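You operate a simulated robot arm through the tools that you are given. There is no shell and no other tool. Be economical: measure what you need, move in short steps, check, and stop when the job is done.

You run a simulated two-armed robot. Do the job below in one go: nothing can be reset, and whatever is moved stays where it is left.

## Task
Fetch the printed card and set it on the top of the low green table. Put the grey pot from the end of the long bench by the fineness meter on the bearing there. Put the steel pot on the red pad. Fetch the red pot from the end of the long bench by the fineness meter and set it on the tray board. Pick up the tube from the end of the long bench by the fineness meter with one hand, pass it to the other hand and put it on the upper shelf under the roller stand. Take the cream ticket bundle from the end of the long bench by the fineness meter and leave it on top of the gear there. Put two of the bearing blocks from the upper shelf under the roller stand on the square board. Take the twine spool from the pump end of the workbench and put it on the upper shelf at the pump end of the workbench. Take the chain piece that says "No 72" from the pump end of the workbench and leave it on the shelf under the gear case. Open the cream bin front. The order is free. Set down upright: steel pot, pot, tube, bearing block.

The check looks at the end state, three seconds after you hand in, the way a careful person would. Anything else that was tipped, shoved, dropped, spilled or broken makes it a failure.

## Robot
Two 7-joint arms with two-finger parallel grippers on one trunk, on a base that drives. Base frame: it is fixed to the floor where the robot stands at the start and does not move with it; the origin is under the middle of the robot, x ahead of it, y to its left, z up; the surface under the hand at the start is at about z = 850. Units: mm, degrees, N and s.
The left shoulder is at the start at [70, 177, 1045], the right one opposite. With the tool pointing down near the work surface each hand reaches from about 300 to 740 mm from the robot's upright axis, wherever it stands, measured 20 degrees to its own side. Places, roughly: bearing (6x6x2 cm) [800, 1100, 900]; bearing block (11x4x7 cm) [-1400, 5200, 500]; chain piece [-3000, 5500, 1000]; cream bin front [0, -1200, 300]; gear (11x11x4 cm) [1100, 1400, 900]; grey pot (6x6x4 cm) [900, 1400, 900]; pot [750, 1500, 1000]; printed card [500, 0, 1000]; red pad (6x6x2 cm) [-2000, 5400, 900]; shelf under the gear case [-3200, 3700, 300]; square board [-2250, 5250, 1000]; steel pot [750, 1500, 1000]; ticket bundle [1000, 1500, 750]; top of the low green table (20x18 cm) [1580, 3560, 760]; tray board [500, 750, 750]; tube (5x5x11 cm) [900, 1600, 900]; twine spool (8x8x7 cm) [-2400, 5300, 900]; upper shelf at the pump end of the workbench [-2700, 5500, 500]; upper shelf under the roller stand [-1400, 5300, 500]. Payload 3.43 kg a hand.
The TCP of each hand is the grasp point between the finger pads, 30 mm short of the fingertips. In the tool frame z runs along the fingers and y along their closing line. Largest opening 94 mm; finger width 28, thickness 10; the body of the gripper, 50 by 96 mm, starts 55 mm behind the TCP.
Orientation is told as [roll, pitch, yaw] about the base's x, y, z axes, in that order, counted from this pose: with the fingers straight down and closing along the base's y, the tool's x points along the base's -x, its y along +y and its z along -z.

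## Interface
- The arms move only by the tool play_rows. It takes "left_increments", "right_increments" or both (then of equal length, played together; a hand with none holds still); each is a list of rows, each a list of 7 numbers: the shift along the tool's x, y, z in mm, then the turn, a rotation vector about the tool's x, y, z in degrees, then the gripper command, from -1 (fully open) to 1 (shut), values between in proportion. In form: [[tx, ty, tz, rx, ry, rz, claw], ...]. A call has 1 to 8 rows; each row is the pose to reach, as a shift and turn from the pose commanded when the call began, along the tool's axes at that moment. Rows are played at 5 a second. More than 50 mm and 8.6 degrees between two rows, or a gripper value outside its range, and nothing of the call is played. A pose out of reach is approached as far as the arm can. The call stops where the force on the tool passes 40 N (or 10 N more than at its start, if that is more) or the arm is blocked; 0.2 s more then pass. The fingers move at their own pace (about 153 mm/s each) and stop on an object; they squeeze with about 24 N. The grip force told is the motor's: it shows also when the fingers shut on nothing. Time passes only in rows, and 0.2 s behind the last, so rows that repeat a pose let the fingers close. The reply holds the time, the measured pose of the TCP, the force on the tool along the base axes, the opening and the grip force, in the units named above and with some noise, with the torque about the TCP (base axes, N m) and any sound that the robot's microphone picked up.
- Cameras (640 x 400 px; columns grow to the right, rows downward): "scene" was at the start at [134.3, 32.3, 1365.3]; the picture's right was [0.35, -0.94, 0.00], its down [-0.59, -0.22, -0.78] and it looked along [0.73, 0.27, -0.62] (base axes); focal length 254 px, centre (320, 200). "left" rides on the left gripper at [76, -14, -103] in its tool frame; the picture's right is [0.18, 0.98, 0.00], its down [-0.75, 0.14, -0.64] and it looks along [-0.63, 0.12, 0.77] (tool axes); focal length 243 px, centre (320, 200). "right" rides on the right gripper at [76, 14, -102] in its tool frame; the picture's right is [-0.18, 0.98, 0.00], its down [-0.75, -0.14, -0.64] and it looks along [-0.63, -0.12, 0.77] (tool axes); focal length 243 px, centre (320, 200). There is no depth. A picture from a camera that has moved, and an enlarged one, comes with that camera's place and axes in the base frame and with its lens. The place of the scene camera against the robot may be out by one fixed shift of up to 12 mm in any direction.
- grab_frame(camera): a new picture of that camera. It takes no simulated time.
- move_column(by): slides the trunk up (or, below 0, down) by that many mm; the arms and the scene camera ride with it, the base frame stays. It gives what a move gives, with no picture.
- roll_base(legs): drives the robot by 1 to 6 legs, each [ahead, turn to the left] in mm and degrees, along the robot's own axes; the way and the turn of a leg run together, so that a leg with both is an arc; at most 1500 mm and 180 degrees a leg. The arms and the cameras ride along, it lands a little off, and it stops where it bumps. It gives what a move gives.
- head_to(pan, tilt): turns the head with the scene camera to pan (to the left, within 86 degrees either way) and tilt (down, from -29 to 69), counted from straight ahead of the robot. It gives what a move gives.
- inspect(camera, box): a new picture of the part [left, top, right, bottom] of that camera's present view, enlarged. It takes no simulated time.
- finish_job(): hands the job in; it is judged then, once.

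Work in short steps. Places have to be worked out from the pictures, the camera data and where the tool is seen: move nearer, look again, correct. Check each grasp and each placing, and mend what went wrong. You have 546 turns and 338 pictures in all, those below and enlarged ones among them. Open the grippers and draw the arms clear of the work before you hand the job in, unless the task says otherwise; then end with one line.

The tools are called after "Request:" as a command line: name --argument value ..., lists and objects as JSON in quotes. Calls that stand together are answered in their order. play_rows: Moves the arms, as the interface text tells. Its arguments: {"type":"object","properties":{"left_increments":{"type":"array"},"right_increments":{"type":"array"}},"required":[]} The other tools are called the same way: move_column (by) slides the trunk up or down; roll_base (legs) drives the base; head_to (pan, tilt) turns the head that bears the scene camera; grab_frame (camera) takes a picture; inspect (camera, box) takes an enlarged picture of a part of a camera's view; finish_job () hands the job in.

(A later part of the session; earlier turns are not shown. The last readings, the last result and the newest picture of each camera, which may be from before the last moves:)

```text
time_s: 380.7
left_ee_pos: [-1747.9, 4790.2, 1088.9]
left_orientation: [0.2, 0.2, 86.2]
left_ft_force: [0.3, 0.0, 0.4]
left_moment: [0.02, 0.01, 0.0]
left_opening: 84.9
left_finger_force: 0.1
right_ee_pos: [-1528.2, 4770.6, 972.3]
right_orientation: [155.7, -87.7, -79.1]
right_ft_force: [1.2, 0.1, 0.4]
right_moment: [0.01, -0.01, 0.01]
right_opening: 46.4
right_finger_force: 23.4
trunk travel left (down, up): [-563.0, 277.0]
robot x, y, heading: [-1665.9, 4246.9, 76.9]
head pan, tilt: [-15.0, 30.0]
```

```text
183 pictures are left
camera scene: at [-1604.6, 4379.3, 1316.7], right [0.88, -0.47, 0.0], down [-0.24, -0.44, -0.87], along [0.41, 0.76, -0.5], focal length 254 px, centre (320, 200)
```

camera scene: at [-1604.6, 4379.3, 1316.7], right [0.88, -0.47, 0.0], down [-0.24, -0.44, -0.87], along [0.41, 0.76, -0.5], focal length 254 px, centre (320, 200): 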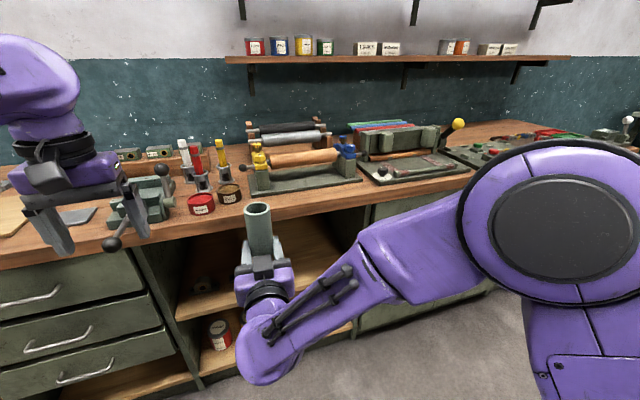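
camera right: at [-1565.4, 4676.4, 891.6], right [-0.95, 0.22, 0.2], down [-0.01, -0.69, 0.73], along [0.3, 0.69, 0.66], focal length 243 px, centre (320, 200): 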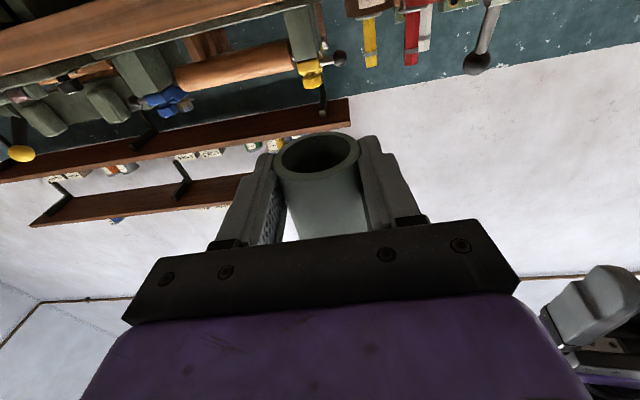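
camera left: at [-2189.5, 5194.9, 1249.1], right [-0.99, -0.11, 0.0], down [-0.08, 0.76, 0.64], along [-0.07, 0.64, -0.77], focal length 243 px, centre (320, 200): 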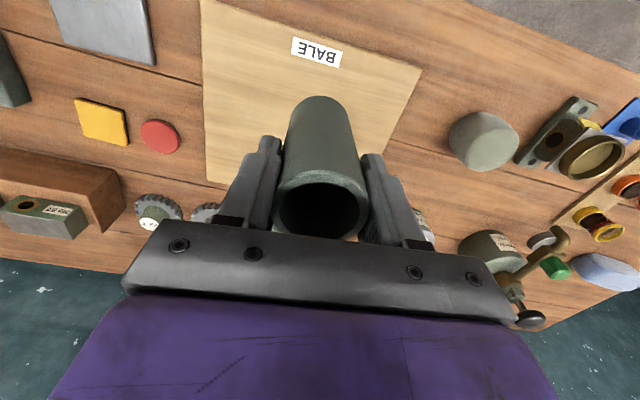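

Tube is still firmly held. Here I'm clear of the bench, so I lower the trunk 380 to look into the compartment.

Request:
move_column --by -380

Request:
head_to --pan 0 --tilt 20

Request:
grab_frame --camera "scene"

```text
time_s: 384.4
left_ee_pos: [-1747.7, 4790.6, 709.6]
left_orientation: [0.2, 0.3, 86.0]
left_ft_force: [0.0, 0.3, -0.1]
left_moment: [0.0, -0.01, -0.01]
left_opening: 84.8
left_finger_force: 0.0
right_ee_pos: [-1526.9, 4769.2, 593.1]
right_orientation: [155.5, -87.7, -78.9]
right_ft_force: [0.9, -0.2, 0.0]
right_moment: [-0.02, -0.01, -0.03]
right_opening: 46.3
right_finger_force: 23.9
trunk travel left (down, up): [-183.0, 657.0]
robot x, y, heading: [-1662.4, 4249.0, 76.9]
head pan, tilt: [-15.0, 30.0]
```

```text
time_s: 385.2
left_ee_pos: [-1747.1, 4790.2, 709.7]
left_orientation: [0.2, 0.4, 86.1]
left_ft_force: [-0.7, -0.7, -0.3]
left_moment: [0.02, 0.01, 0.01]
left_opening: 84.6
left_finger_force: 0.0
right_ee_pos: [-1527.9, 4770.4, 590.9]
right_orientation: [155.4, -87.7, -78.9]
right_ft_force: [0.3, 0.7, -0.3]
right_moment: [-0.02, 0.01, -0.01]
right_opening: 46.3
right_finger_force: 24.1
trunk travel left (down, up): [-183.0, 657.0]
robot x, y, heading: [-1663.9, 4247.2, 76.9]
head pan, tilt: [0.0, 20.0]
```

```text
182 pictures are left
camera scene: at [-1626.2, 4390.6, 952.7], right [0.97, -0.23, 0.0], down [-0.08, -0.33, -0.94], along [0.21, 0.91, -0.34], focal length 254 px, centre (320, 200)
```

scene: 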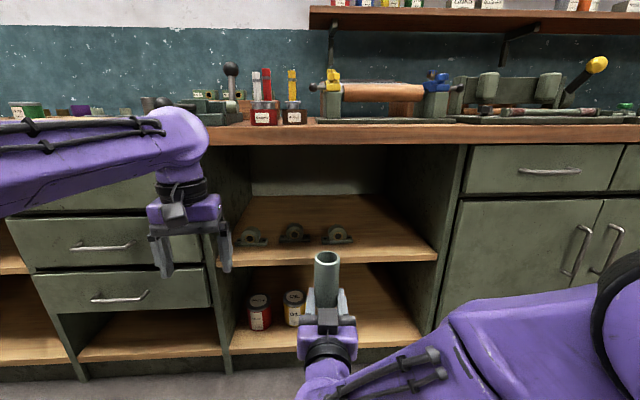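

Request:
inspect --camera "scene" --box '[210, 130, 470, 290]'

```text
2.46 times, centred on (340, 210) of scene
camera zoom: at [-1626.2, 4390.6, 952.7], right [0.97, -0.23, 0.0], down [-0.08, -0.33, -0.94], along [0.21, 0.91, -0.34], focal length 626 px, centre (271, 175)
```

zoom: 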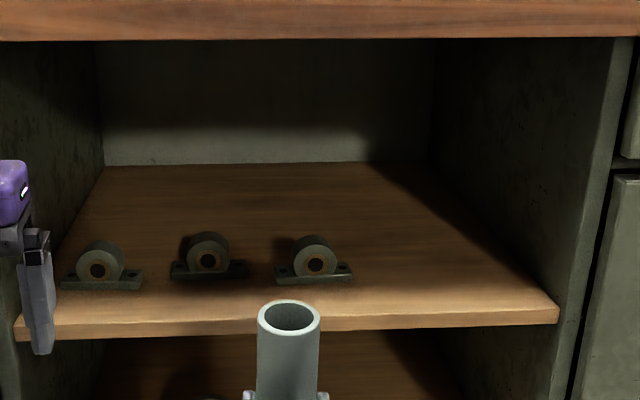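

Geometry: shelf front edge runs from [-1784,5107] to [-1103,5000] at z≈515; blocks at about [-1685,5171], [-1538,5173], [-1399,5118]; I'll set the tube near [-1230,5135]. I retract the left hand so it doesn't meet the bench, then reposition.

Request:
play_rows --left_increments '[[45, 10, 0, 0, 0, 0, -0.8], [90, 20, 0, 0, 0, 0, -0.8], [135, 30, 0, 0, 0, 0, -0.8], [180, 40, 0, 0, 0, 0, -0.8], [210, 50, 0, 0, 0, 0, -0.8]]'

Request:
roll_base --legs '[[0, -37.4], [342, 0], [0, 38.5]]'

Request:
grab_frame --camera "scene"

```text
time_s: 386.4
left_ee_pos: [-1811.7, 4584.3, 711.6]
left_orientation: [0.3, 0.2, 86.2]
left_ft_force: [0.5, 0.9, -0.9]
left_moment: [0.0, 0.01, 0.02]
left_opening: 84.4
left_finger_force: 0.0
right_ee_pos: [-1529.1, 4770.3, 592.4]
right_orientation: [155.9, -87.7, -79.4]
right_ft_force: [0.5, 0.7, -0.7]
right_moment: [0.01, -0.03, 0.0]
right_opening: 46.3
right_finger_force: 23.7
trunk travel left (down, up): [-183.0, 657.0]
robot x, y, heading: [-1664.6, 4249.3, 77.0]
head pan, tilt: [0.0, 20.0]
```

```text
time_s: 392.2
left_ee_pos: [-1550.9, 4797.4, 710.5]
left_orientation: [0.2, 0.3, 87.1]
left_ft_force: [-0.3, -0.1, 0.2]
left_moment: [0.03, -0.01, 0.03]
left_opening: 84.8
left_finger_force: 0.1
right_ee_pos: [-1272.0, 4988.9, 591.8]
right_orientation: [155.7, -87.7, -78.1]
right_ft_force: [0.0, 0.2, 1.1]
right_moment: [-0.02, -0.03, 0.01]
right_opening: 46.1
right_finger_force: 24.0
trunk travel left (down, up): [-183.0, 657.0]
robot x, y, heading: [-1391.7, 4465.2, 78.1]
head pan, tilt: [0.0, 20.0]
```

```text
180 pictures are left
camera scene: at [-1363.6, 4606.0, 952.7], right [0.98, -0.21, 0.0], down [-0.07, -0.33, -0.94], along [0.2, 0.92, -0.34], focal length 254 px, centre (320, 200)
```

scene: 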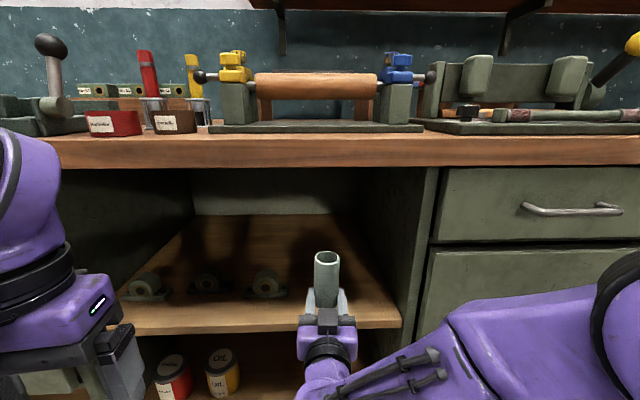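

I drive 145 mm forward so the tube goes over the shelf.

Request:
roll_base --legs '[[145, 0]]'

Request:
head_to --pan 0 --tilt 35

Request:
grab_frame --camera "scene"

Request:
grab_frame --camera "right"

```text
time_s: 393.6
left_ee_pos: [-1521.2, 4936.4, 711.1]
left_orientation: [0.3, 0.3, 87.0]
left_ft_force: [-0.1, 0.1, -0.4]
left_moment: [0.03, -0.02, -0.03]
left_opening: 84.5
left_finger_force: 0.1
right_ee_pos: [-1243.9, 5124.4, 591.2]
right_orientation: [155.9, -88.0, -78.5]
right_ft_force: [0.7, -2.3, 1.9]
right_moment: [-0.42, 0.08, 0.09]
right_opening: 46.0
right_finger_force: 24.0
trunk travel left (down, up): [-183.0, 657.0]
robot x, y, heading: [-1366.1, 4604.1, 77.8]
head pan, tilt: [0.0, 20.0]
stopped in leg 1: the force on the tool passed its limit at 72 N (the readings are from after the stop); the commanded pose is now the measured one
```

```text
time_s: 394.4
left_ee_pos: [-1519.5, 4936.0, 711.4]
left_orientation: [0.4, 0.3, 87.1]
left_ft_force: [-0.4, -0.1, -1.0]
left_moment: [0.02, 0.0, -0.02]
left_opening: 84.5
left_finger_force: 0.1
right_ee_pos: [-1242.8, 5123.1, 590.2]
right_orientation: [156.6, -88.0, -79.0]
right_ft_force: [-0.1, -1.4, 1.4]
right_moment: [-0.46, 0.02, 0.09]
right_opening: 46.2
right_finger_force: 24.1
trunk travel left (down, up): [-183.0, 657.0]
robot x, y, heading: [-1365.1, 4601.2, 78.0]
head pan, tilt: [0.0, 35.0]
```

```text
179 pictures are left
camera scene: at [-1334.3, 4740.0, 929.0], right [0.98, -0.21, 0.0], down [-0.12, -0.56, -0.82], along [0.17, 0.8, -0.57], focal length 254 px, centre (320, 200)
```

scene: 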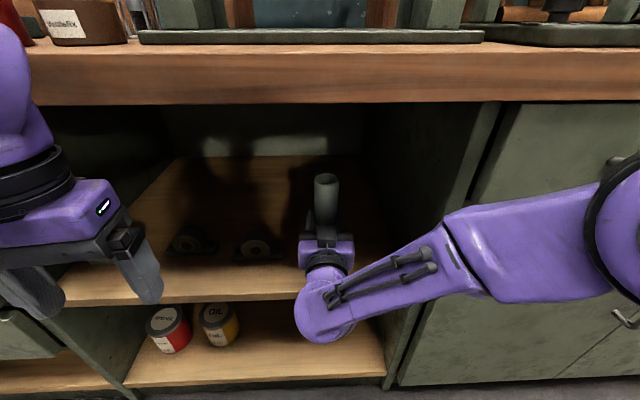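

```text
178 pictures are left
camera right: at [-1278.5, 5029.5, 511.1], right [-0.96, 0.2, 0.2], down [0.01, -0.68, 0.73], along [0.28, 0.7, 0.65], focal length 243 px, centre (320, 200)
```

right: 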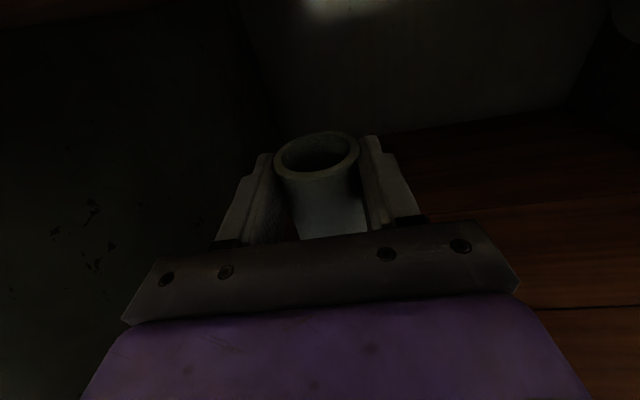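

The hand camera, hanging 76 mm below, met the shelf's lip. So the tube must go near the shelf front: I back 66 mm, which puts the tube centre about 42 mm inside the lip with the camera outside.

Request:
roll_base --legs '[[-66, 0]]'

Request:
grab_frame --camera "scene"

```text
time_s: 395.4
left_ee_pos: [-1534.0, 4872.8, 711.0]
left_orientation: [0.3, 0.3, 87.1]
left_ft_force: [0.0, 0.4, -0.5]
left_moment: [-0.03, 0.0, 0.0]
left_opening: 84.6
left_finger_force: 0.1
right_ee_pos: [-1255.9, 5060.9, 589.3]
right_orientation: [156.7, -88.1, -79.0]
right_ft_force: [0.8, -0.3, -0.5]
right_moment: [0.02, -0.01, 0.0]
right_opening: 46.3
right_finger_force: 24.2
trunk travel left (down, up): [-183.0, 657.0]
robot x, y, heading: [-1381.8, 4540.1, 77.9]
head pan, tilt: [0.0, 35.0]
```

```text
177 pictures are left
camera scene: at [-1348.3, 4676.1, 928.9], right [0.98, -0.21, 0.0], down [-0.12, -0.56, -0.82], along [0.17, 0.8, -0.57], focal length 254 px, centre (320, 200)
```

scene: 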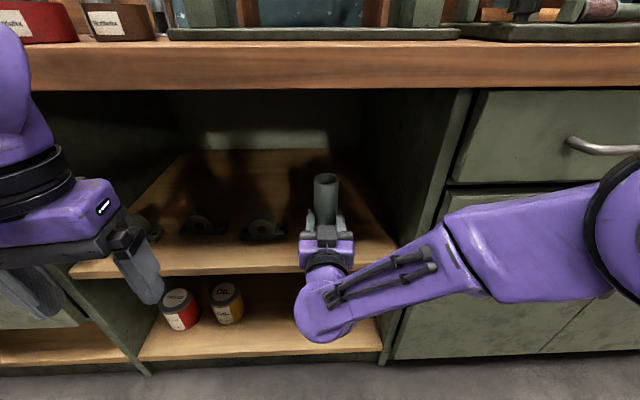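

Tube axis is ~44 mm inside the lip. I lower the trunk 38, then feel for contact.

Request:
move_column --by -38

Request:
play_rows --right_increments '[[3, 0, 0, 0, 0, 0, 1], [6, 0, 0, 0, 0, 0, 1], [6, 0, 0, 0, 0, 0, 1]]'

Request:
play_rows --right_increments '[[3, 0, 0, 0, 0, 0, 1], [3, 0, 0, 0, 0, 0, 1]]'

```text
time_s: 396.2
left_ee_pos: [-1536.4, 4872.7, 672.0]
left_orientation: [0.3, 0.3, 87.1]
left_ft_force: [0.7, -0.3, 0.5]
left_moment: [0.02, -0.01, 0.01]
left_opening: 84.7
left_finger_force: 0.0
right_ee_pos: [-1257.3, 5060.6, 552.5]
right_orientation: [156.3, -88.2, -78.6]
right_ft_force: [-0.4, -0.3, 0.7]
right_moment: [0.01, 0.0, 0.0]
right_opening: 46.1
right_finger_force: 23.7
trunk travel left (down, up): [-145.0, 695.0]
robot x, y, heading: [-1378.6, 4541.8, 77.6]
head pan, tilt: [0.0, 35.0]
```

```text
time_s: 397.0
left_ee_pos: [-1535.9, 4871.8, 672.5]
left_orientation: [0.3, 0.3, 87.1]
left_ft_force: [0.1, -0.6, -0.3]
left_moment: [0.01, 0.0, -0.02]
left_opening: 84.6
left_finger_force: 0.0
right_ee_pos: [-1256.8, 5060.5, 546.7]
right_orientation: [156.1, -88.1, -78.3]
right_ft_force: [0.2, -0.7, -0.4]
right_moment: [-0.02, -0.01, 0.01]
right_opening: 46.6
right_finger_force: 24.1
trunk travel left (down, up): [-145.0, 695.0]
robot x, y, heading: [-1380.5, 4542.2, 77.7]
head pan, tilt: [0.0, 35.0]
```

```text
time_s: 397.6
left_ee_pos: [-1535.5, 4871.9, 672.9]
left_orientation: [0.3, 0.3, 87.2]
left_ft_force: [-0.6, 1.0, -0.1]
left_moment: [0.01, -0.01, 0.0]
left_opening: 84.9
left_finger_force: 0.0
right_ee_pos: [-1257.3, 5062.2, 544.2]
right_orientation: [157.3, -88.1, -79.6]
right_ft_force: [-0.5, 0.4, 0.3]
right_moment: [-0.01, 0.01, 0.02]
right_opening: 46.1
right_finger_force: 23.4
trunk travel left (down, up): [-145.0, 695.0]
robot x, y, heading: [-1380.0, 4539.1, 77.9]
head pan, tilt: [0.0, 35.0]
```

Request:
play_rows --right_increments '[[3, 0, 0, 0, 0, 0, 1], [5, 0, 0, 0, 0, 0, 1], [5, 0, 0, 0, 0, 0, 1]]'

Request:
inspect --camera "scene" --box '[260, 150, 400, 290]'

```text
time_s: 398.4
left_ee_pos: [-1535.1, 4872.4, 672.7]
left_orientation: [0.3, 0.4, 87.1]
left_ft_force: [-0.4, 0.1, -0.4]
left_moment: [-0.01, 0.02, 0.0]
left_opening: 84.7
left_finger_force: 0.1
right_ee_pos: [-1258.0, 5060.2, 538.7]
right_orientation: [156.7, -88.2, -79.0]
right_ft_force: [-0.2, -0.5, -0.2]
right_moment: [-0.03, -0.02, -0.02]
right_opening: 46.7
right_finger_force: 24.6
trunk travel left (down, up): [-145.0, 695.0]
robot x, y, heading: [-1378.1, 4535.0, 77.8]
head pan, tilt: [0.0, 35.0]
```

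```text
2.86 times, centred on (330, 220) of scene
camera zoom: at [-1348.3, 4676.3, 890.9], right [0.98, -0.21, 0.0], down [-0.12, -0.56, -0.82], along [0.17, 0.8, -0.57], focal length 726 px, centre (291, 143)
```

zoom: 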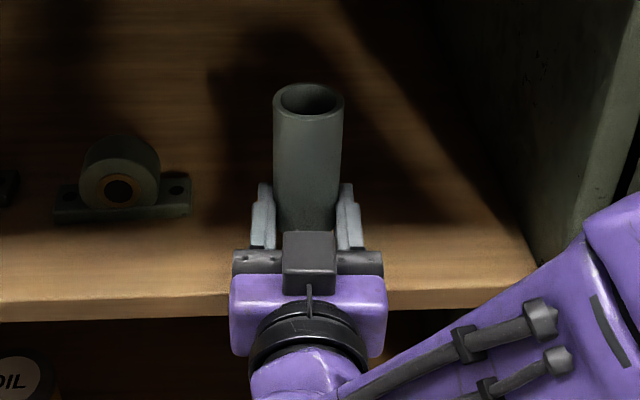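

No contact yet; continue down carefully.

Request:
play_rows --right_increments '[[3, 0, 0, 0, 0, 0, 1], [5, 0, 0, 0, 0, 0, 1], [5, 0, 0, 0, 0, 0, 1]]'

Request:
play_rows --right_increments '[[3, 0, 0, 0, 0, 0, 1], [4, 0, 0, 0, 0, 0, 1], [4, 0, 0, 0, 0, 0, 1]]'

```text
time_s: 399.2
left_ee_pos: [-1535.0, 4873.4, 672.4]
left_orientation: [0.3, 0.3, 87.1]
left_ft_force: [-0.2, -0.2, 0.3]
left_moment: [0.03, 0.01, 0.01]
left_opening: 84.8
left_finger_force: 0.0
right_ee_pos: [-1258.1, 5061.3, 534.9]
right_orientation: [156.1, -88.2, -78.3]
right_ft_force: [0.4, -0.7, -0.4]
right_moment: [-0.05, 0.0, 0.02]
right_opening: 46.1
right_finger_force: 24.3
trunk travel left (down, up): [-145.0, 695.0]
robot x, y, heading: [-1380.5, 4538.2, 77.9]
head pan, tilt: [0.0, 35.0]
```

```text
time_s: 400.0
left_ee_pos: [-1535.3, 4872.7, 673.0]
left_orientation: [0.3, 0.3, 87.1]
left_ft_force: [0.4, -0.2, -0.3]
left_moment: [0.01, 0.01, -0.02]
left_opening: 84.3
left_finger_force: 0.1
right_ee_pos: [-1258.1, 5061.9, 529.4]
right_orientation: [156.6, -88.1, -79.0]
right_ft_force: [0.1, -1.1, 0.5]
right_moment: [-0.04, 0.01, 0.04]
right_opening: 46.4
right_finger_force: 24.0
trunk travel left (down, up): [-145.0, 695.0]
robot x, y, heading: [-1378.1, 4539.9, 77.6]
head pan, tilt: [0.0, 35.0]
```

The lower camera view shows the tube slid up earlier: its bottom is only ~16 mm below the TCP, about flush with the fingers. I keep lowering gently.

Request:
play_rows --right_increments '[[2, 0, 0, 0, 0, 0, 1], [4, 0, 0, 0, 0, 0, 1], [4, 0, 0, 0, 0, 0, 1]]'

Request:
play_rows --right_increments '[[2, 0, 0, 0, 0, 0, 1], [3, 0, 0, 0, 0, 0, 1], [3, 0, 0, 0, 0, 0, 1]]'

```text
time_s: 400.8
left_ee_pos: [-1534.4, 4873.2, 672.7]
left_orientation: [0.3, 0.3, 87.1]
left_ft_force: [-0.6, -0.9, 0.7]
left_moment: [0.0, 0.01, -0.02]
left_opening: 84.7
left_finger_force: 0.1
right_ee_pos: [-1257.4, 5062.9, 524.8]
right_orientation: [156.9, -88.0, -79.1]
right_ft_force: [0.0, -0.5, 0.0]
right_moment: [-0.01, -0.02, 0.01]
right_opening: 46.5
right_finger_force: 24.1
trunk travel left (down, up): [-145.0, 695.0]
robot x, y, heading: [-1380.1, 4543.0, 77.7]
head pan, tilt: [0.0, 35.0]
```

```text
time_s: 401.6
left_ee_pos: [-1535.4, 4873.2, 673.7]
left_orientation: [0.3, 0.3, 86.9]
left_ft_force: [-0.6, -0.3, 0.3]
left_moment: [0.03, 0.02, 0.02]
left_opening: 84.7
left_finger_force: 0.0
right_ee_pos: [-1258.1, 5062.8, 521.6]
right_orientation: [156.2, -88.1, -78.4]
right_ft_force: [0.3, -0.4, 0.0]
right_moment: [-0.02, -0.02, -0.01]
right_opening: 46.2
right_finger_force: 24.3
trunk travel left (down, up): [-145.0, 695.0]
robot x, y, heading: [-1380.6, 4540.7, 77.8]
head pan, tilt: [0.0, 35.0]
```

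Request:
play_rows --right_increments '[[2, 0, 0, 0, 0, 0, 1], [4, 0, 0, 0, 0, 0, 1], [4, 0, 0, 0, 0, 0, 1]]'

Request:
play_rows --right_increments '[[2, 0, 0, 0, 0, 0, 1], [3, 0, 0, 0, 0, 0, 1], [3, 0, 0, 0, 0, 0, 1]]'

Request:
inspect --camera "scene" --box '[260, 150, 400, 290]'

```text
time_s: 402.4
left_ee_pos: [-1536.2, 4871.9, 672.2]
left_orientation: [0.2, 0.3, 87.1]
left_ft_force: [-0.7, 0.3, -0.1]
left_moment: [-0.01, -0.02, -0.04]
left_opening: 84.8
left_finger_force: 0.0
right_ee_pos: [-1256.9, 5062.0, 517.6]
right_orientation: [156.8, -88.0, -79.2]
right_ft_force: [-0.3, 0.2, 0.6]
right_moment: [0.0, 0.02, 0.05]
right_opening: 46.5
right_finger_force: 23.8
trunk travel left (down, up): [-145.0, 695.0]
robot x, y, heading: [-1382.0, 4537.7, 77.9]
head pan, tilt: [0.0, 35.0]
```

```text
time_s: 403.2
left_ee_pos: [-1536.5, 4871.5, 673.3]
left_orientation: [0.4, 0.2, 87.1]
left_ft_force: [-0.4, 0.8, 0.0]
left_moment: [-0.04, -0.04, 0.01]
left_opening: 84.7
left_finger_force: 0.1
right_ee_pos: [-1256.4, 5062.4, 517.1]
right_orientation: [156.6, -88.1, -78.8]
right_ft_force: [-0.2, 0.9, 0.0]
right_moment: [-0.01, 0.01, -0.03]
right_opening: 46.5
right_finger_force: 24.0
trunk travel left (down, up): [-145.0, 695.0]
robot x, y, heading: [-1380.7, 4542.2, 77.9]
head pan, tilt: [0.0, 35.0]
```

```text
2.86 times, centred on (330, 220) of scene
camera zoom: at [-1348.3, 4676.3, 890.9], right [0.98, -0.21, 0.0], down [-0.12, -0.56, -0.82], along [0.17, 0.8, -0.57], focal length 726 px, centre (291, 143)
```

zoom: 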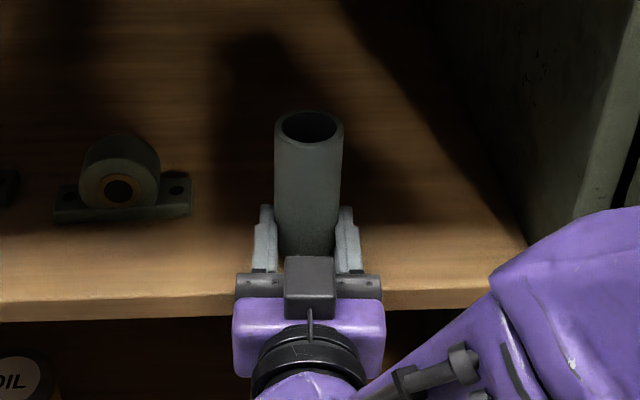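

Request:
play_rows --right_increments '[[3, 0, 0, 0, 0, 0, 1], [5, 0, 0, 0, 0, 0, 1], [5, 0, 0, 0, 0, 0, 1]]'

Request:
grab_frame --camera "right"

```text
time_s: 404.0
left_ee_pos: [-1536.0, 4872.6, 672.1]
left_orientation: [0.2, 0.2, 87.1]
left_ft_force: [-0.6, -0.1, 0.4]
left_moment: [0.04, 0.02, 0.02]
left_opening: 84.3
left_finger_force: 0.0
right_ee_pos: [-1258.6, 5063.0, 509.6]
right_orientation: [157.4, -88.1, -79.7]
right_ft_force: [0.6, 0.1, 3.1]
right_moment: [-0.15, -0.12, 0.04]
right_opening: 46.4
right_finger_force: 23.4
trunk travel left (down, up): [-145.0, 695.0]
robot x, y, heading: [-1382.7, 4541.7, 77.8]
head pan, tilt: [0.0, 35.0]
```

```text
174 pictures are left
camera right: at [-1292.6, 4967.3, 431.8], right [-0.96, 0.2, 0.2], down [0.01, -0.68, 0.73], along [0.28, 0.7, 0.65], focal length 243 px, centre (320, 200)
```

right: 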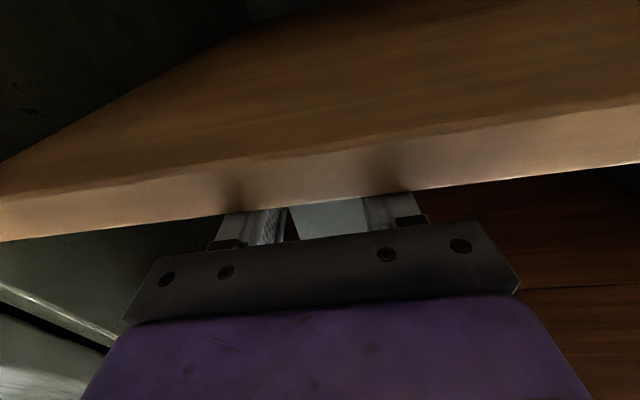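

Contact at TCP z≈510. I open the fingers and withdraw straight back with the base.

Request:
play_rows --right_increments '[[-1, 0, 0, 0, 0, 0, 0.0], [-1, 0, 0, 0, 0, 0, -0.3], [-1, 0, 0, 0, 0, 0, -0.6], [-1, 0, 0, 0, 0, 0, -0.8], [-1, 0, 0, 0, 0, 0, -0.8]]'

Request:
inspect --camera "scene" --box '[260, 150, 400, 290]'

```text
time_s: 405.2
left_ee_pos: [-1534.2, 4873.0, 673.5]
left_orientation: [0.2, 0.3, 87.1]
left_ft_force: [-1.1, -0.4, 0.3]
left_moment: [-0.01, -0.02, 0.02]
left_opening: 84.6
left_finger_force: 0.0
right_ee_pos: [-1257.7, 5062.9, 512.4]
right_orientation: [156.7, -88.2, -78.9]
right_ft_force: [-0.5, -0.5, 0.0]
right_moment: [0.0, -0.01, 0.0]
right_opening: 84.6
right_finger_force: 0.1
trunk travel left (down, up): [-145.0, 695.0]
robot x, y, heading: [-1379.6, 4540.0, 77.7]
head pan, tilt: [0.0, 35.0]
```

```text
2.86 times, centred on (330, 220) of scene
camera zoom: at [-1348.3, 4676.3, 890.9], right [0.98, -0.21, 0.0], down [-0.12, -0.56, -0.82], along [0.17, 0.8, -0.57], focal length 726 px, centre (291, 143)
```

zoom: 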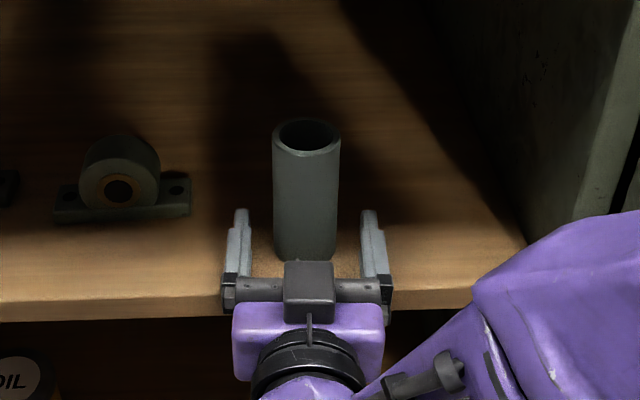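

Tube stands free. I back out 150 mm and look.

Request:
roll_base --legs '[[-150, 0]]'

Request:
grab_frame --camera "scene"

```text
time_s: 406.6
left_ee_pos: [-1566.5, 4723.7, 672.1]
left_orientation: [0.2, 0.3, 86.9]
left_ft_force: [0.5, -0.1, 0.0]
left_moment: [0.03, 0.0, 0.02]
left_opening: 84.7
left_finger_force: 0.0
right_ee_pos: [-1287.7, 4912.7, 511.8]
right_orientation: [156.6, -88.1, -79.1]
right_ft_force: [-0.3, -0.8, 0.8]
right_moment: [0.01, -0.01, -0.01]
right_opening: 84.5
right_finger_force: 0.0
trunk travel left (down, up): [-145.0, 695.0]
robot x, y, heading: [-1413.5, 4385.6, 77.5]
head pan, tilt: [0.0, 35.0]
```

```text
172 pictures are left
camera scene: at [-1380.2, 4527.3, 890.9], right [0.98, -0.21, 0.0], down [-0.12, -0.56, -0.82], along [0.18, 0.8, -0.57], focal length 254 px, centre (320, 200)
```

scene: 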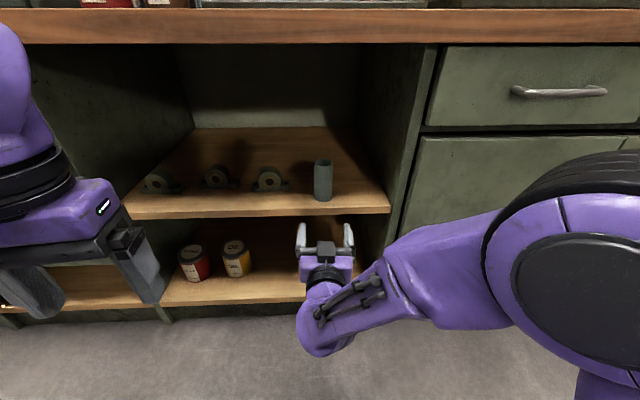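

Tube is standing well on the shelf. Now the bearing blocks: I enlarge them to get their geometry.

Request:
inspect --camera "scene" --box '[120, 140, 300, 230]'

```text
3.56 times, centred on (210, 185) of scene
camera zoom: at [-1380.2, 4527.3, 890.9], right [0.98, -0.21, 0.0], down [-0.12, -0.56, -0.82], along [0.18, 0.8, -0.57], focal length 904 px, centre (711, 253)
```

zoom: 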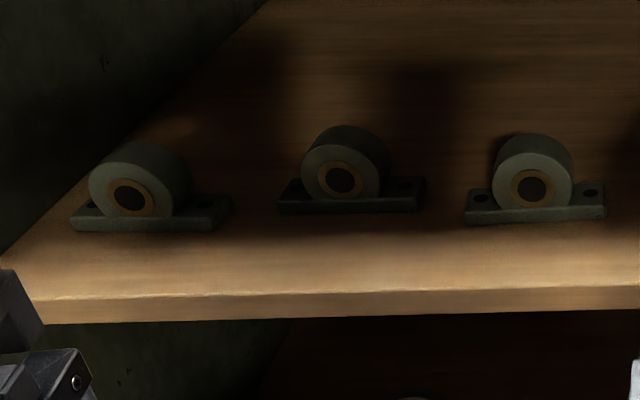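

I check the tube's distance from the shelf lip too.

Request:
inspect --camera "scene" --box '[250, 140, 410, 250]'

```text
3.64 times, centred on (330, 195) of scene
camera zoom: at [-1380.2, 4527.3, 890.9], right [0.98, -0.21, 0.0], down [-0.12, -0.56, -0.82], along [0.18, 0.8, -0.57], focal length 924 px, centre (284, 218)
```

zoom: 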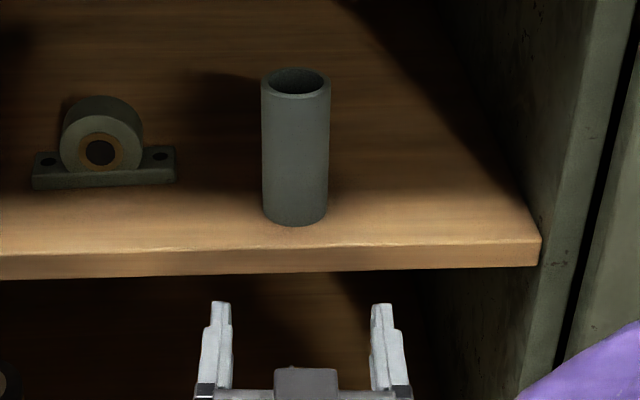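

The tube sits 22 mm inside the lip – fine. Blocks computed (scene, shelf plane 515): right block centre ≈[-1381,5144], middle ≈[-1523,5187], long axis parallel to the bench. I pitch the right hand to 45° down so its camera clears the shelf, and square the base to the bench.

Request:
play_rows --right_increments '[[-10, 0, 0, 0, 8.5, 0, -0.8], [-20, 0, 0, 0, 17, 0, -0.8], [-30, 0, 0, 0, 25.5, 0, -0.8], [-40, 0, 0, 0, 34, 0, -0.8], [-50, 0, 0, 0, 43, 0, -0.8]]'

Request:
roll_base --legs '[[0, 5]]'

Request:
grab_frame --camera "right"

Request:
grab_frame --camera "scene"

```text
refused: row 5 steps farther than a row can; nothing moved
```

```text
time_s: 407.5
left_ee_pos: [-1594.9, 4710.3, 673.1]
left_orientation: [0.3, 0.3, 92.0]
left_ft_force: [-1.0, -0.4, -0.9]
left_moment: [-0.03, 0.02, 0.02]
left_opening: 84.5
left_finger_force: 0.1
right_ee_pos: [-1334.5, 4922.3, 512.2]
right_orientation: [156.8, -88.1, -74.2]
right_ft_force: [-1.0, 0.1, -0.5]
right_moment: [0.03, 0.0, 0.03]
right_opening: 84.6
right_finger_force: 0.1
trunk travel left (down, up): [-145.0, 695.0]
robot x, y, heading: [-1415.7, 4392.7, 83.0]
head pan, tilt: [0.0, 35.0]
```

```text
169 pictures are left
camera right: at [-1361.9, 4824.5, 432.4], right [-0.97, 0.12, 0.2], down [0.06, -0.68, 0.73], along [0.22, 0.72, 0.65], focal length 243 px, centre (320, 200)
```

right: 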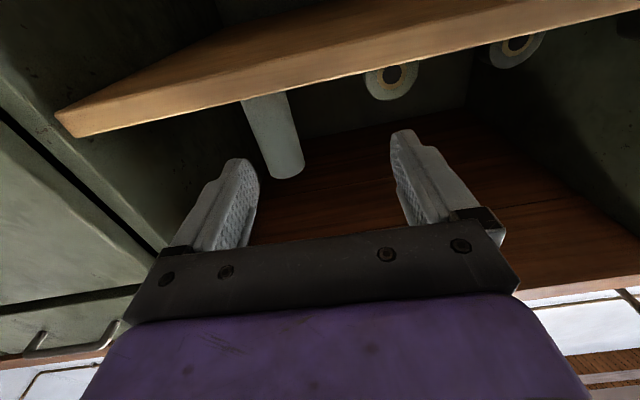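

```text
168 pictures are left
camera scene: at [-1392.3, 4529.4, 890.9], right [0.99, -0.13, 0.0], down [-0.07, -0.57, -0.82], along [0.1, 0.81, -0.57], focal length 254 px, centre (320, 200)
```

scene: 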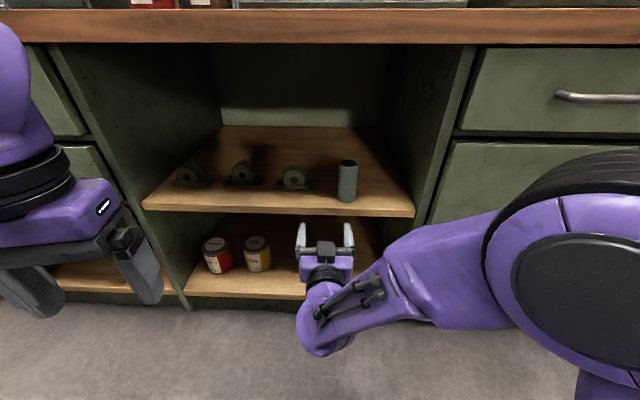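

Request:
play_rows --right_increments '[[-10, 0, 0, 0, 7.5, 0, -0.8], [-20, 0, 0, 0, 15, 0, -0.8], [-30, 0, 0, 0, 22.5, 0, -0.8], [-40, 0, 0, 0, 30, 0, -0.8], [-50, 0, 0, 0, 37.5, 0, -0.8], [-60, 0, 0, 0, 43, 0, -0.8]]'

Request:
grab_frame --camera "right"

Request:
grab_frame --camera "scene"

```text
time_s: 408.9
left_ee_pos: [-1595.2, 4710.5, 673.3]
left_orientation: [0.4, 0.3, 92.1]
left_ft_force: [-0.5, 0.4, 0.4]
left_moment: [-0.06, -0.03, 0.01]
left_opening: 84.5
left_finger_force: 0.1
right_ee_pos: [-1333.5, 4920.1, 571.4]
right_orientation: [1.2, -48.6, 81.7]
right_ft_force: [-0.2, 0.3, -0.2]
right_moment: [-0.02, -0.02, 0.0]
right_opening: 84.7
right_finger_force: 0.1
trunk travel left (down, up): [-145.0, 695.0]
robot x, y, heading: [-1416.4, 4393.2, 82.8]
head pan, tilt: [0.0, 35.0]
```

```text
167 pictures are left
camera right: at [-1363.4, 4795.0, 582.8], right [-0.96, 0.25, 0.15], down [0.16, 0.0, 0.99], along [0.24, 0.97, -0.03], focal length 243 px, centre (320, 200)
```

right: 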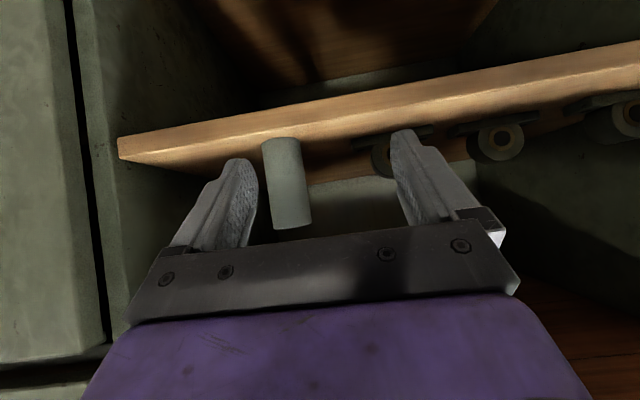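

```text
166 pictures are left
camera scene: at [-1392.1, 4529.4, 890.8], right [0.99, -0.13, 0.0], down [-0.07, -0.57, -0.82], along [0.1, 0.81, -0.57], focal length 254 px, centre (320, 200)
```

scene: 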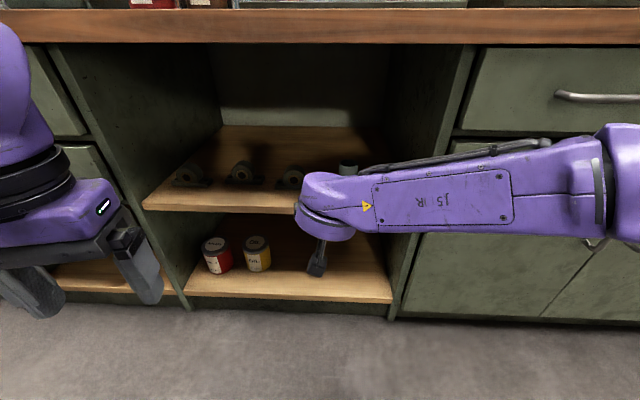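

Hand camera works as a level view here: right block axis at x≈-1378, hole z≈532. To keep the elbow off the cabinet I'll leave the base back and extend the arm. First to 110 mm short of the block.

Request:
play_rows --right_increments '[[-18, 25, 30, 0, 0, 0, -0.8], [-37, 50, 61, 0, 0, 0, -0.8], [-55, 75, 91, 0, 0, 0, -0.8]]'

Request:
grab_frame --camera "right"

Request:
grab_frame --camera "scene"

```text
time_s: 409.7
left_ee_pos: [-1595.2, 4710.5, 672.3]
left_orientation: [0.3, 0.4, 92.0]
left_ft_force: [0.4, -0.2, 0.1]
left_moment: [0.02, 0.04, -0.03]
left_opening: 84.7
left_finger_force: 0.1
right_ee_pos: [-1397.3, 5033.4, 553.3]
right_orientation: [1.3, -48.8, 81.8]
right_ft_force: [0.2, -0.7, 0.9]
right_moment: [-0.04, -0.01, -0.02]
right_opening: 84.5
right_finger_force: 0.1
trunk travel left (down, up): [-145.0, 695.0]
robot x, y, heading: [-1410.9, 4391.9, 83.0]
head pan, tilt: [0.0, 35.0]
```

```text
165 pictures are left
camera right: at [-1425.6, 4908.6, 562.8], right [-0.96, 0.25, 0.15], down [0.16, -0.01, 0.99], along [0.24, 0.97, -0.03], focal length 243 px, centre (320, 200)
```

right: 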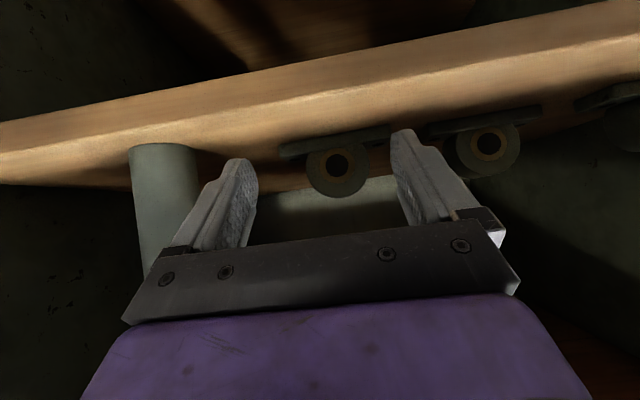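

```text
164 pictures are left
camera scene: at [-1392.3, 4529.5, 890.8], right [0.99, -0.13, 0.0], down [-0.07, -0.57, -0.82], along [0.1, 0.81, -0.57], focal length 254 px, centre (320, 200)
```

scene: 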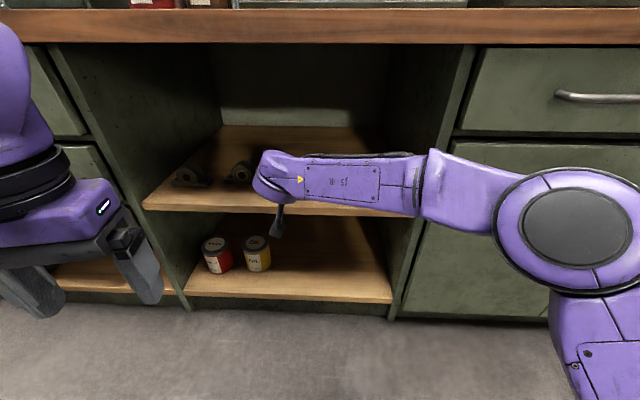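

The approach is laterally aligned. To grip at the housing's mid height I flatten the pitch to -60° and set TCP z≈538.

Request:
play_rows --right_increments '[[6, 0, 4, 0, -5.5, 0, -0.8], [12, 0, 8, 0, -11, 0, -0.8], [12, 0, 8, 0, -11, 0, -0.8]]'

Request:
grab_frame --camera "right"

```text
time_s: 410.5
left_ee_pos: [-1595.8, 4709.5, 672.6]
left_orientation: [0.3, 0.3, 92.0]
left_ft_force: [0.6, 0.4, 1.1]
left_moment: [-0.03, -0.04, -0.01]
left_opening: 84.6
left_finger_force: 0.2
right_ee_pos: [-1396.2, 5030.6, 538.2]
right_orientation: [1.5, -59.8, 81.3]
right_ft_force: [0.6, -0.1, -0.1]
right_moment: [-0.01, -0.01, -0.02]
right_opening: 84.6
right_finger_force: 0.1
trunk travel left (down, up): [-145.0, 695.0]
robot x, y, heading: [-1417.4, 4392.7, 82.6]
head pan, tilt: [0.0, 35.0]
```

```text
163 pictures are left
camera right: at [-1425.6, 4906.7, 524.5], right [-0.96, 0.22, 0.17], down [0.13, -0.2, 0.97], along [0.25, 0.96, 0.16], focal length 243 px, centre (320, 200)
```

right: 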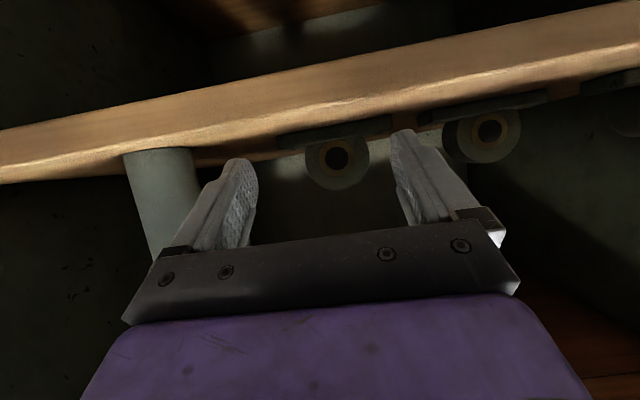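

Hole height ≈525 and lateral error ~5 mm. I advance horizontally with that correction, in two stages.

Request:
play_rows --right_increments '[[-14, 5, 26, 0, 0, 0, -0.8], [-29, 5, 53, 0, 0, 0, -0.8], [-43, 5, 79, 0, 0, 0, -0.8]]'

Request:
grab_frame --camera "right"

```text
time_s: 411.3
left_ee_pos: [-1596.2, 4709.9, 673.4]
left_orientation: [0.4, 0.3, 92.1]
left_ft_force: [-0.1, 0.2, -0.1]
left_moment: [0.02, -0.01, -0.02]
left_opening: 84.8
left_finger_force: 0.0
right_ee_pos: [-1388.4, 5122.6, 537.0]
right_orientation: [1.5, -59.8, 81.3]
right_ft_force: [0.2, -0.8, 0.4]
right_moment: [-0.05, -0.01, 0.02]
right_opening: 84.8
right_finger_force: 0.1
trunk travel left (down, up): [-145.0, 695.0]
robot x, y, heading: [-1412.4, 4389.6, 82.4]
head pan, tilt: [0.0, 35.0]
```

```text
162 pictures are left
camera right: at [-1418.4, 4998.2, 523.2], right [-0.96, 0.22, 0.17], down [0.13, -0.19, 0.97], along [0.25, 0.96, 0.16], focal length 243 px, centre (320, 200)
```

right: 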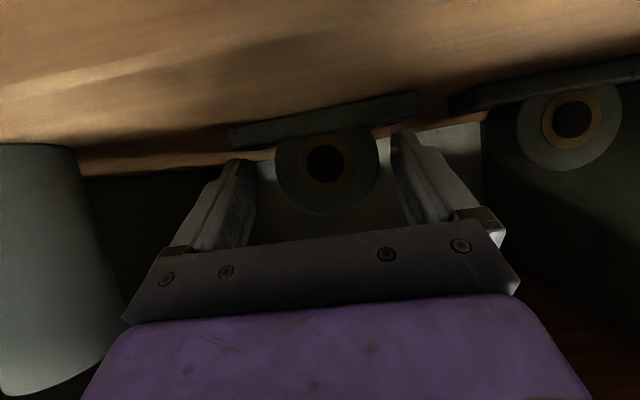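

Aligned between the fingers. Advance 30 mm more and close.

Request:
play_rows --right_increments '[[-8, 0, 13, 0, 0, 0, -0.8], [-14, 0, 26, 0, 0, 0, -0.8], [-14, 0, 26, 0, 0, 0, 1], [-14, 0, 26, 0, 0, 0, 1], [-14, 0, 26, 0, 0, 0, 1]]'

Request:
grab_frame --camera "right"

```text
time_s: 412.5
left_ee_pos: [-1595.7, 4708.4, 673.3]
left_orientation: [0.3, 0.2, 92.1]
left_ft_force: [0.7, -0.6, -0.4]
left_moment: [-0.02, 0.01, 0.01]
left_opening: 84.8
left_finger_force: 0.1
right_ee_pos: [-1385.8, 5153.6, 537.9]
right_orientation: [1.5, -59.8, 81.4]
right_ft_force: [-3.2, 0.1, 2.3]
right_moment: [0.14, 0.28, 0.08]
right_opening: 65.4
right_finger_force: 24.4
trunk travel left (down, up): [-145.0, 695.0]
robot x, y, heading: [-1410.3, 4388.0, 82.7]
head pan, tilt: [0.0, 35.0]
```

```text
161 pictures are left
camera right: at [-1415.7, 5027.4, 522.4], right [-0.96, 0.22, 0.17], down [0.13, -0.19, 0.97], along [0.24, 0.96, 0.16], focal length 243 px, centre (320, 200)
```

right: 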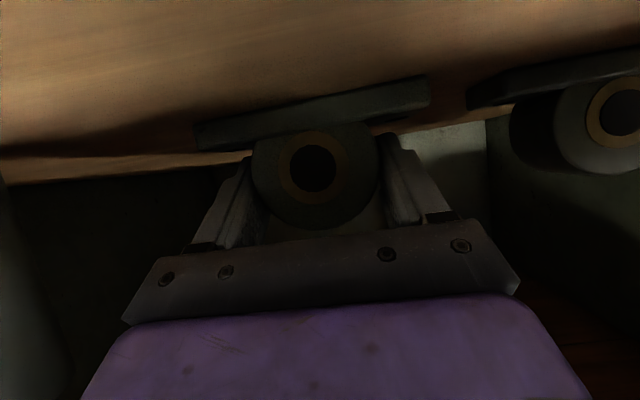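

Gripped (65 mm). I lift 25 mm and check it stays level.

Request:
play_rows --right_increments '[[-9, 0, -5, 0, 0, 0, 1], [-22, 0, -12.5, 0, 0, 0, 1], [-35, 0, -20, 0, 0, 0, 1], [-35, 0, -20, 0, 0, 0, 1]]'

Request:
grab_frame --camera "right"

```text
time_s: 413.5
left_ee_pos: [-1596.2, 4710.3, 671.9]
left_orientation: [0.3, 0.4, 92.0]
left_ft_force: [1.2, -0.6, 0.1]
left_moment: [0.01, -0.01, 0.01]
left_opening: 84.5
left_finger_force: 0.1
right_ee_pos: [-1385.4, 5152.5, 576.4]
right_orientation: [1.5, -59.7, 81.3]
right_ft_force: [-0.1, 0.2, -6.1]
right_moment: [0.0, -0.01, 0.02]
right_opening: 64.0
right_finger_force: 23.5
trunk travel left (down, up): [-145.0, 695.0]
robot x, y, heading: [-1414.4, 4393.5, 82.7]
head pan, tilt: [0.0, 35.0]
```

```text
160 pictures are left
camera right: at [-1414.7, 5027.8, 562.2], right [-0.96, 0.22, 0.17], down [0.13, -0.19, 0.97], along [0.25, 0.96, 0.16], focal length 243 px, centre (320, 200)
```

right: 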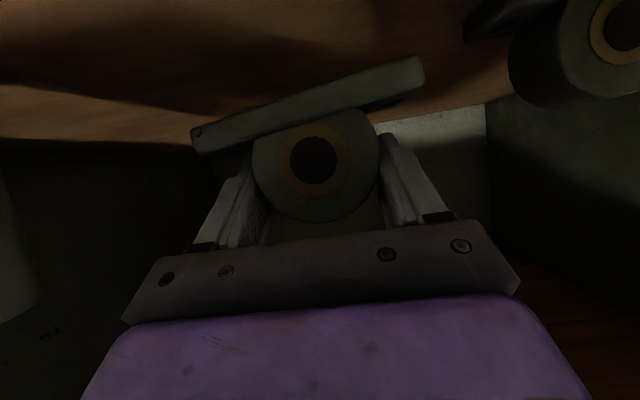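

The block rolled a few degrees in the grip but holds. I back the base straight out.

Request:
roll_base --legs '[[-300, 0]]'

Request:
grab_frame --camera "scene"

```text
time_s: 415.5
left_ee_pos: [-1633.0, 4410.1, 673.2]
left_orientation: [0.3, 0.5, 91.7]
left_ft_force: [0.2, 0.6, 0.2]
left_moment: [-0.02, 0.02, -0.03]
left_opening: 84.4
left_finger_force: 0.1
right_ee_pos: [-1420.4, 4853.0, 575.8]
right_orientation: [1.5, -59.7, 81.0]
right_ft_force: [0.0, 0.0, -7.0]
right_moment: [-0.02, 0.01, 0.02]
right_opening: 63.8
right_finger_force: 24.1
trunk travel left (down, up): [-145.0, 695.0]
robot x, y, heading: [-1451.1, 4088.3, 82.3]
head pan, tilt: [0.0, 35.0]
```

```text
159 pictures are left
camera scene: at [-1430.7, 4229.9, 890.7], right [0.99, -0.13, 0.0], down [-0.08, -0.57, -0.82], along [0.11, 0.81, -0.57], focal length 254 px, centre (320, 200)
```

scene: 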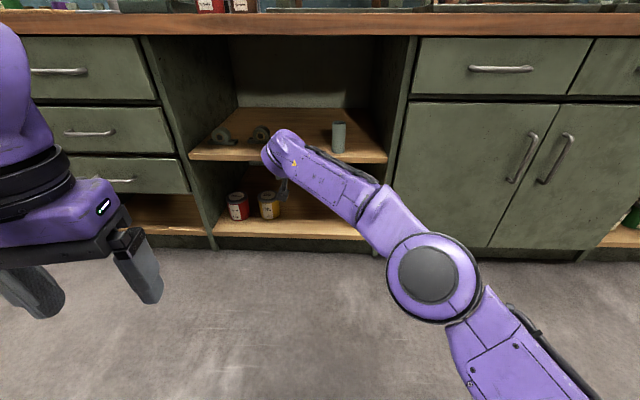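

Block clear, tube untouched. I drive toward the BALE board and raise the trunk.

Request:
roll_base --legs '[[0, 80.4], [826, 0], [0, -80.4]]'

Request:
move_column --by 400

Request:
move_column --by 60

Request:
head_to --pan 0 --tilt 30

Request:
grab_frame --camera "scene"

```text
time_s: 418.3
left_ee_pos: [-1818.9, 4129.1, 670.1]
left_orientation: [1.8, 1.1, 147.6]
left_ft_force: [-0.4, -0.2, 0.3]
left_moment: [0.04, -0.01, 0.0]
left_opening: 84.5
left_finger_force: 0.0
right_ee_pos: [-2064.7, 4548.9, 574.1]
right_orientation: [2.3, -59.3, 136.3]
right_ft_force: [-0.1, 0.8, -5.2]
right_moment: [-0.03, 0.0, 0.03]
right_opening: 63.8
right_finger_force: 24.3
trunk travel left (down, up): [-145.0, 695.0]
robot x, y, heading: [-1452.2, 4091.7, 137.7]
head pan, tilt: [0.0, 35.0]
stopped in leg 1: the robot was blocked; the commanded pose is now the measured one
```

```text
time_s: 422.1
left_ee_pos: [-1821.0, 4123.5, 1069.7]
left_orientation: [1.0, 0.9, 147.6]
left_ft_force: [-0.2, -1.0, 0.2]
left_moment: [0.02, 0.01, -0.03]
left_opening: 84.5
left_finger_force: 0.1
right_ee_pos: [-2066.7, 4542.9, 976.5]
right_orientation: [1.5, -59.5, 136.9]
right_ft_force: [-0.1, -0.4, -7.3]
right_moment: [-0.02, -0.06, -0.01]
right_opening: 64.0
right_finger_force: 24.0
trunk travel left (down, up): [-545.0, 295.0]
robot x, y, heading: [-1454.1, 4088.8, 137.6]
head pan, tilt: [0.0, 35.0]
```

```text
time_s: 423.1
left_ee_pos: [-1820.1, 4124.1, 1129.5]
left_orientation: [1.0, 0.7, 147.5]
left_ft_force: [0.0, 0.0, -0.7]
left_moment: [-0.03, 0.0, -0.03]
left_opening: 84.7
left_finger_force: 0.0
right_ee_pos: [-2066.7, 4544.2, 1035.7]
right_orientation: [1.5, -59.5, 137.0]
right_ft_force: [-0.2, -0.2, -6.6]
right_moment: [-0.04, -0.02, -0.01]
right_opening: 63.7
right_finger_force: 24.3
trunk travel left (down, up): [-605.0, 235.0]
robot x, y, heading: [-1451.5, 4090.9, 137.7]
head pan, tilt: [0.0, 35.0]
```

```text
time_s: 423.8
left_ee_pos: [-1820.9, 4123.8, 1130.2]
left_orientation: [1.0, 0.8, 147.6]
left_ft_force: [0.8, 0.1, -1.4]
left_moment: [0.01, 0.03, 0.01]
left_opening: 84.6
left_finger_force: 0.1
right_ee_pos: [-2066.0, 4544.3, 1036.0]
right_orientation: [1.6, -59.6, 137.0]
right_ft_force: [0.2, 0.9, -5.2]
right_moment: [-0.03, -0.04, -0.01]
right_opening: 63.7
right_finger_force: 24.0
trunk travel left (down, up): [-605.0, 235.0]
robot x, y, heading: [-1454.5, 4091.1, 138.0]
head pan, tilt: [0.0, 30.0]
```

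```text
158 pictures are left
camera scene: at [-1555.0, 4187.8, 1358.4], right [0.67, 0.74, 0.0], down [0.37, -0.34, -0.87], along [-0.64, 0.58, -0.5], focal length 254 px, centre (320, 200)
```

scene: 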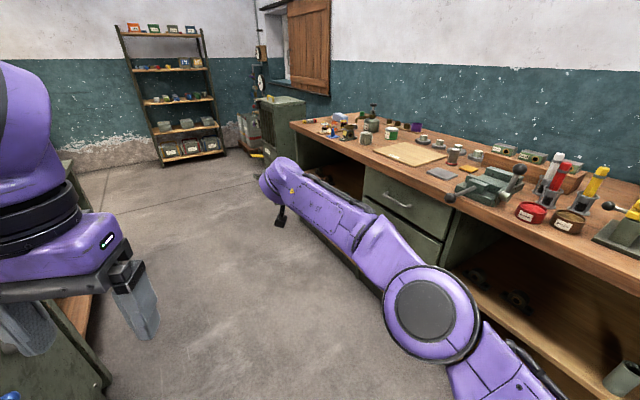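

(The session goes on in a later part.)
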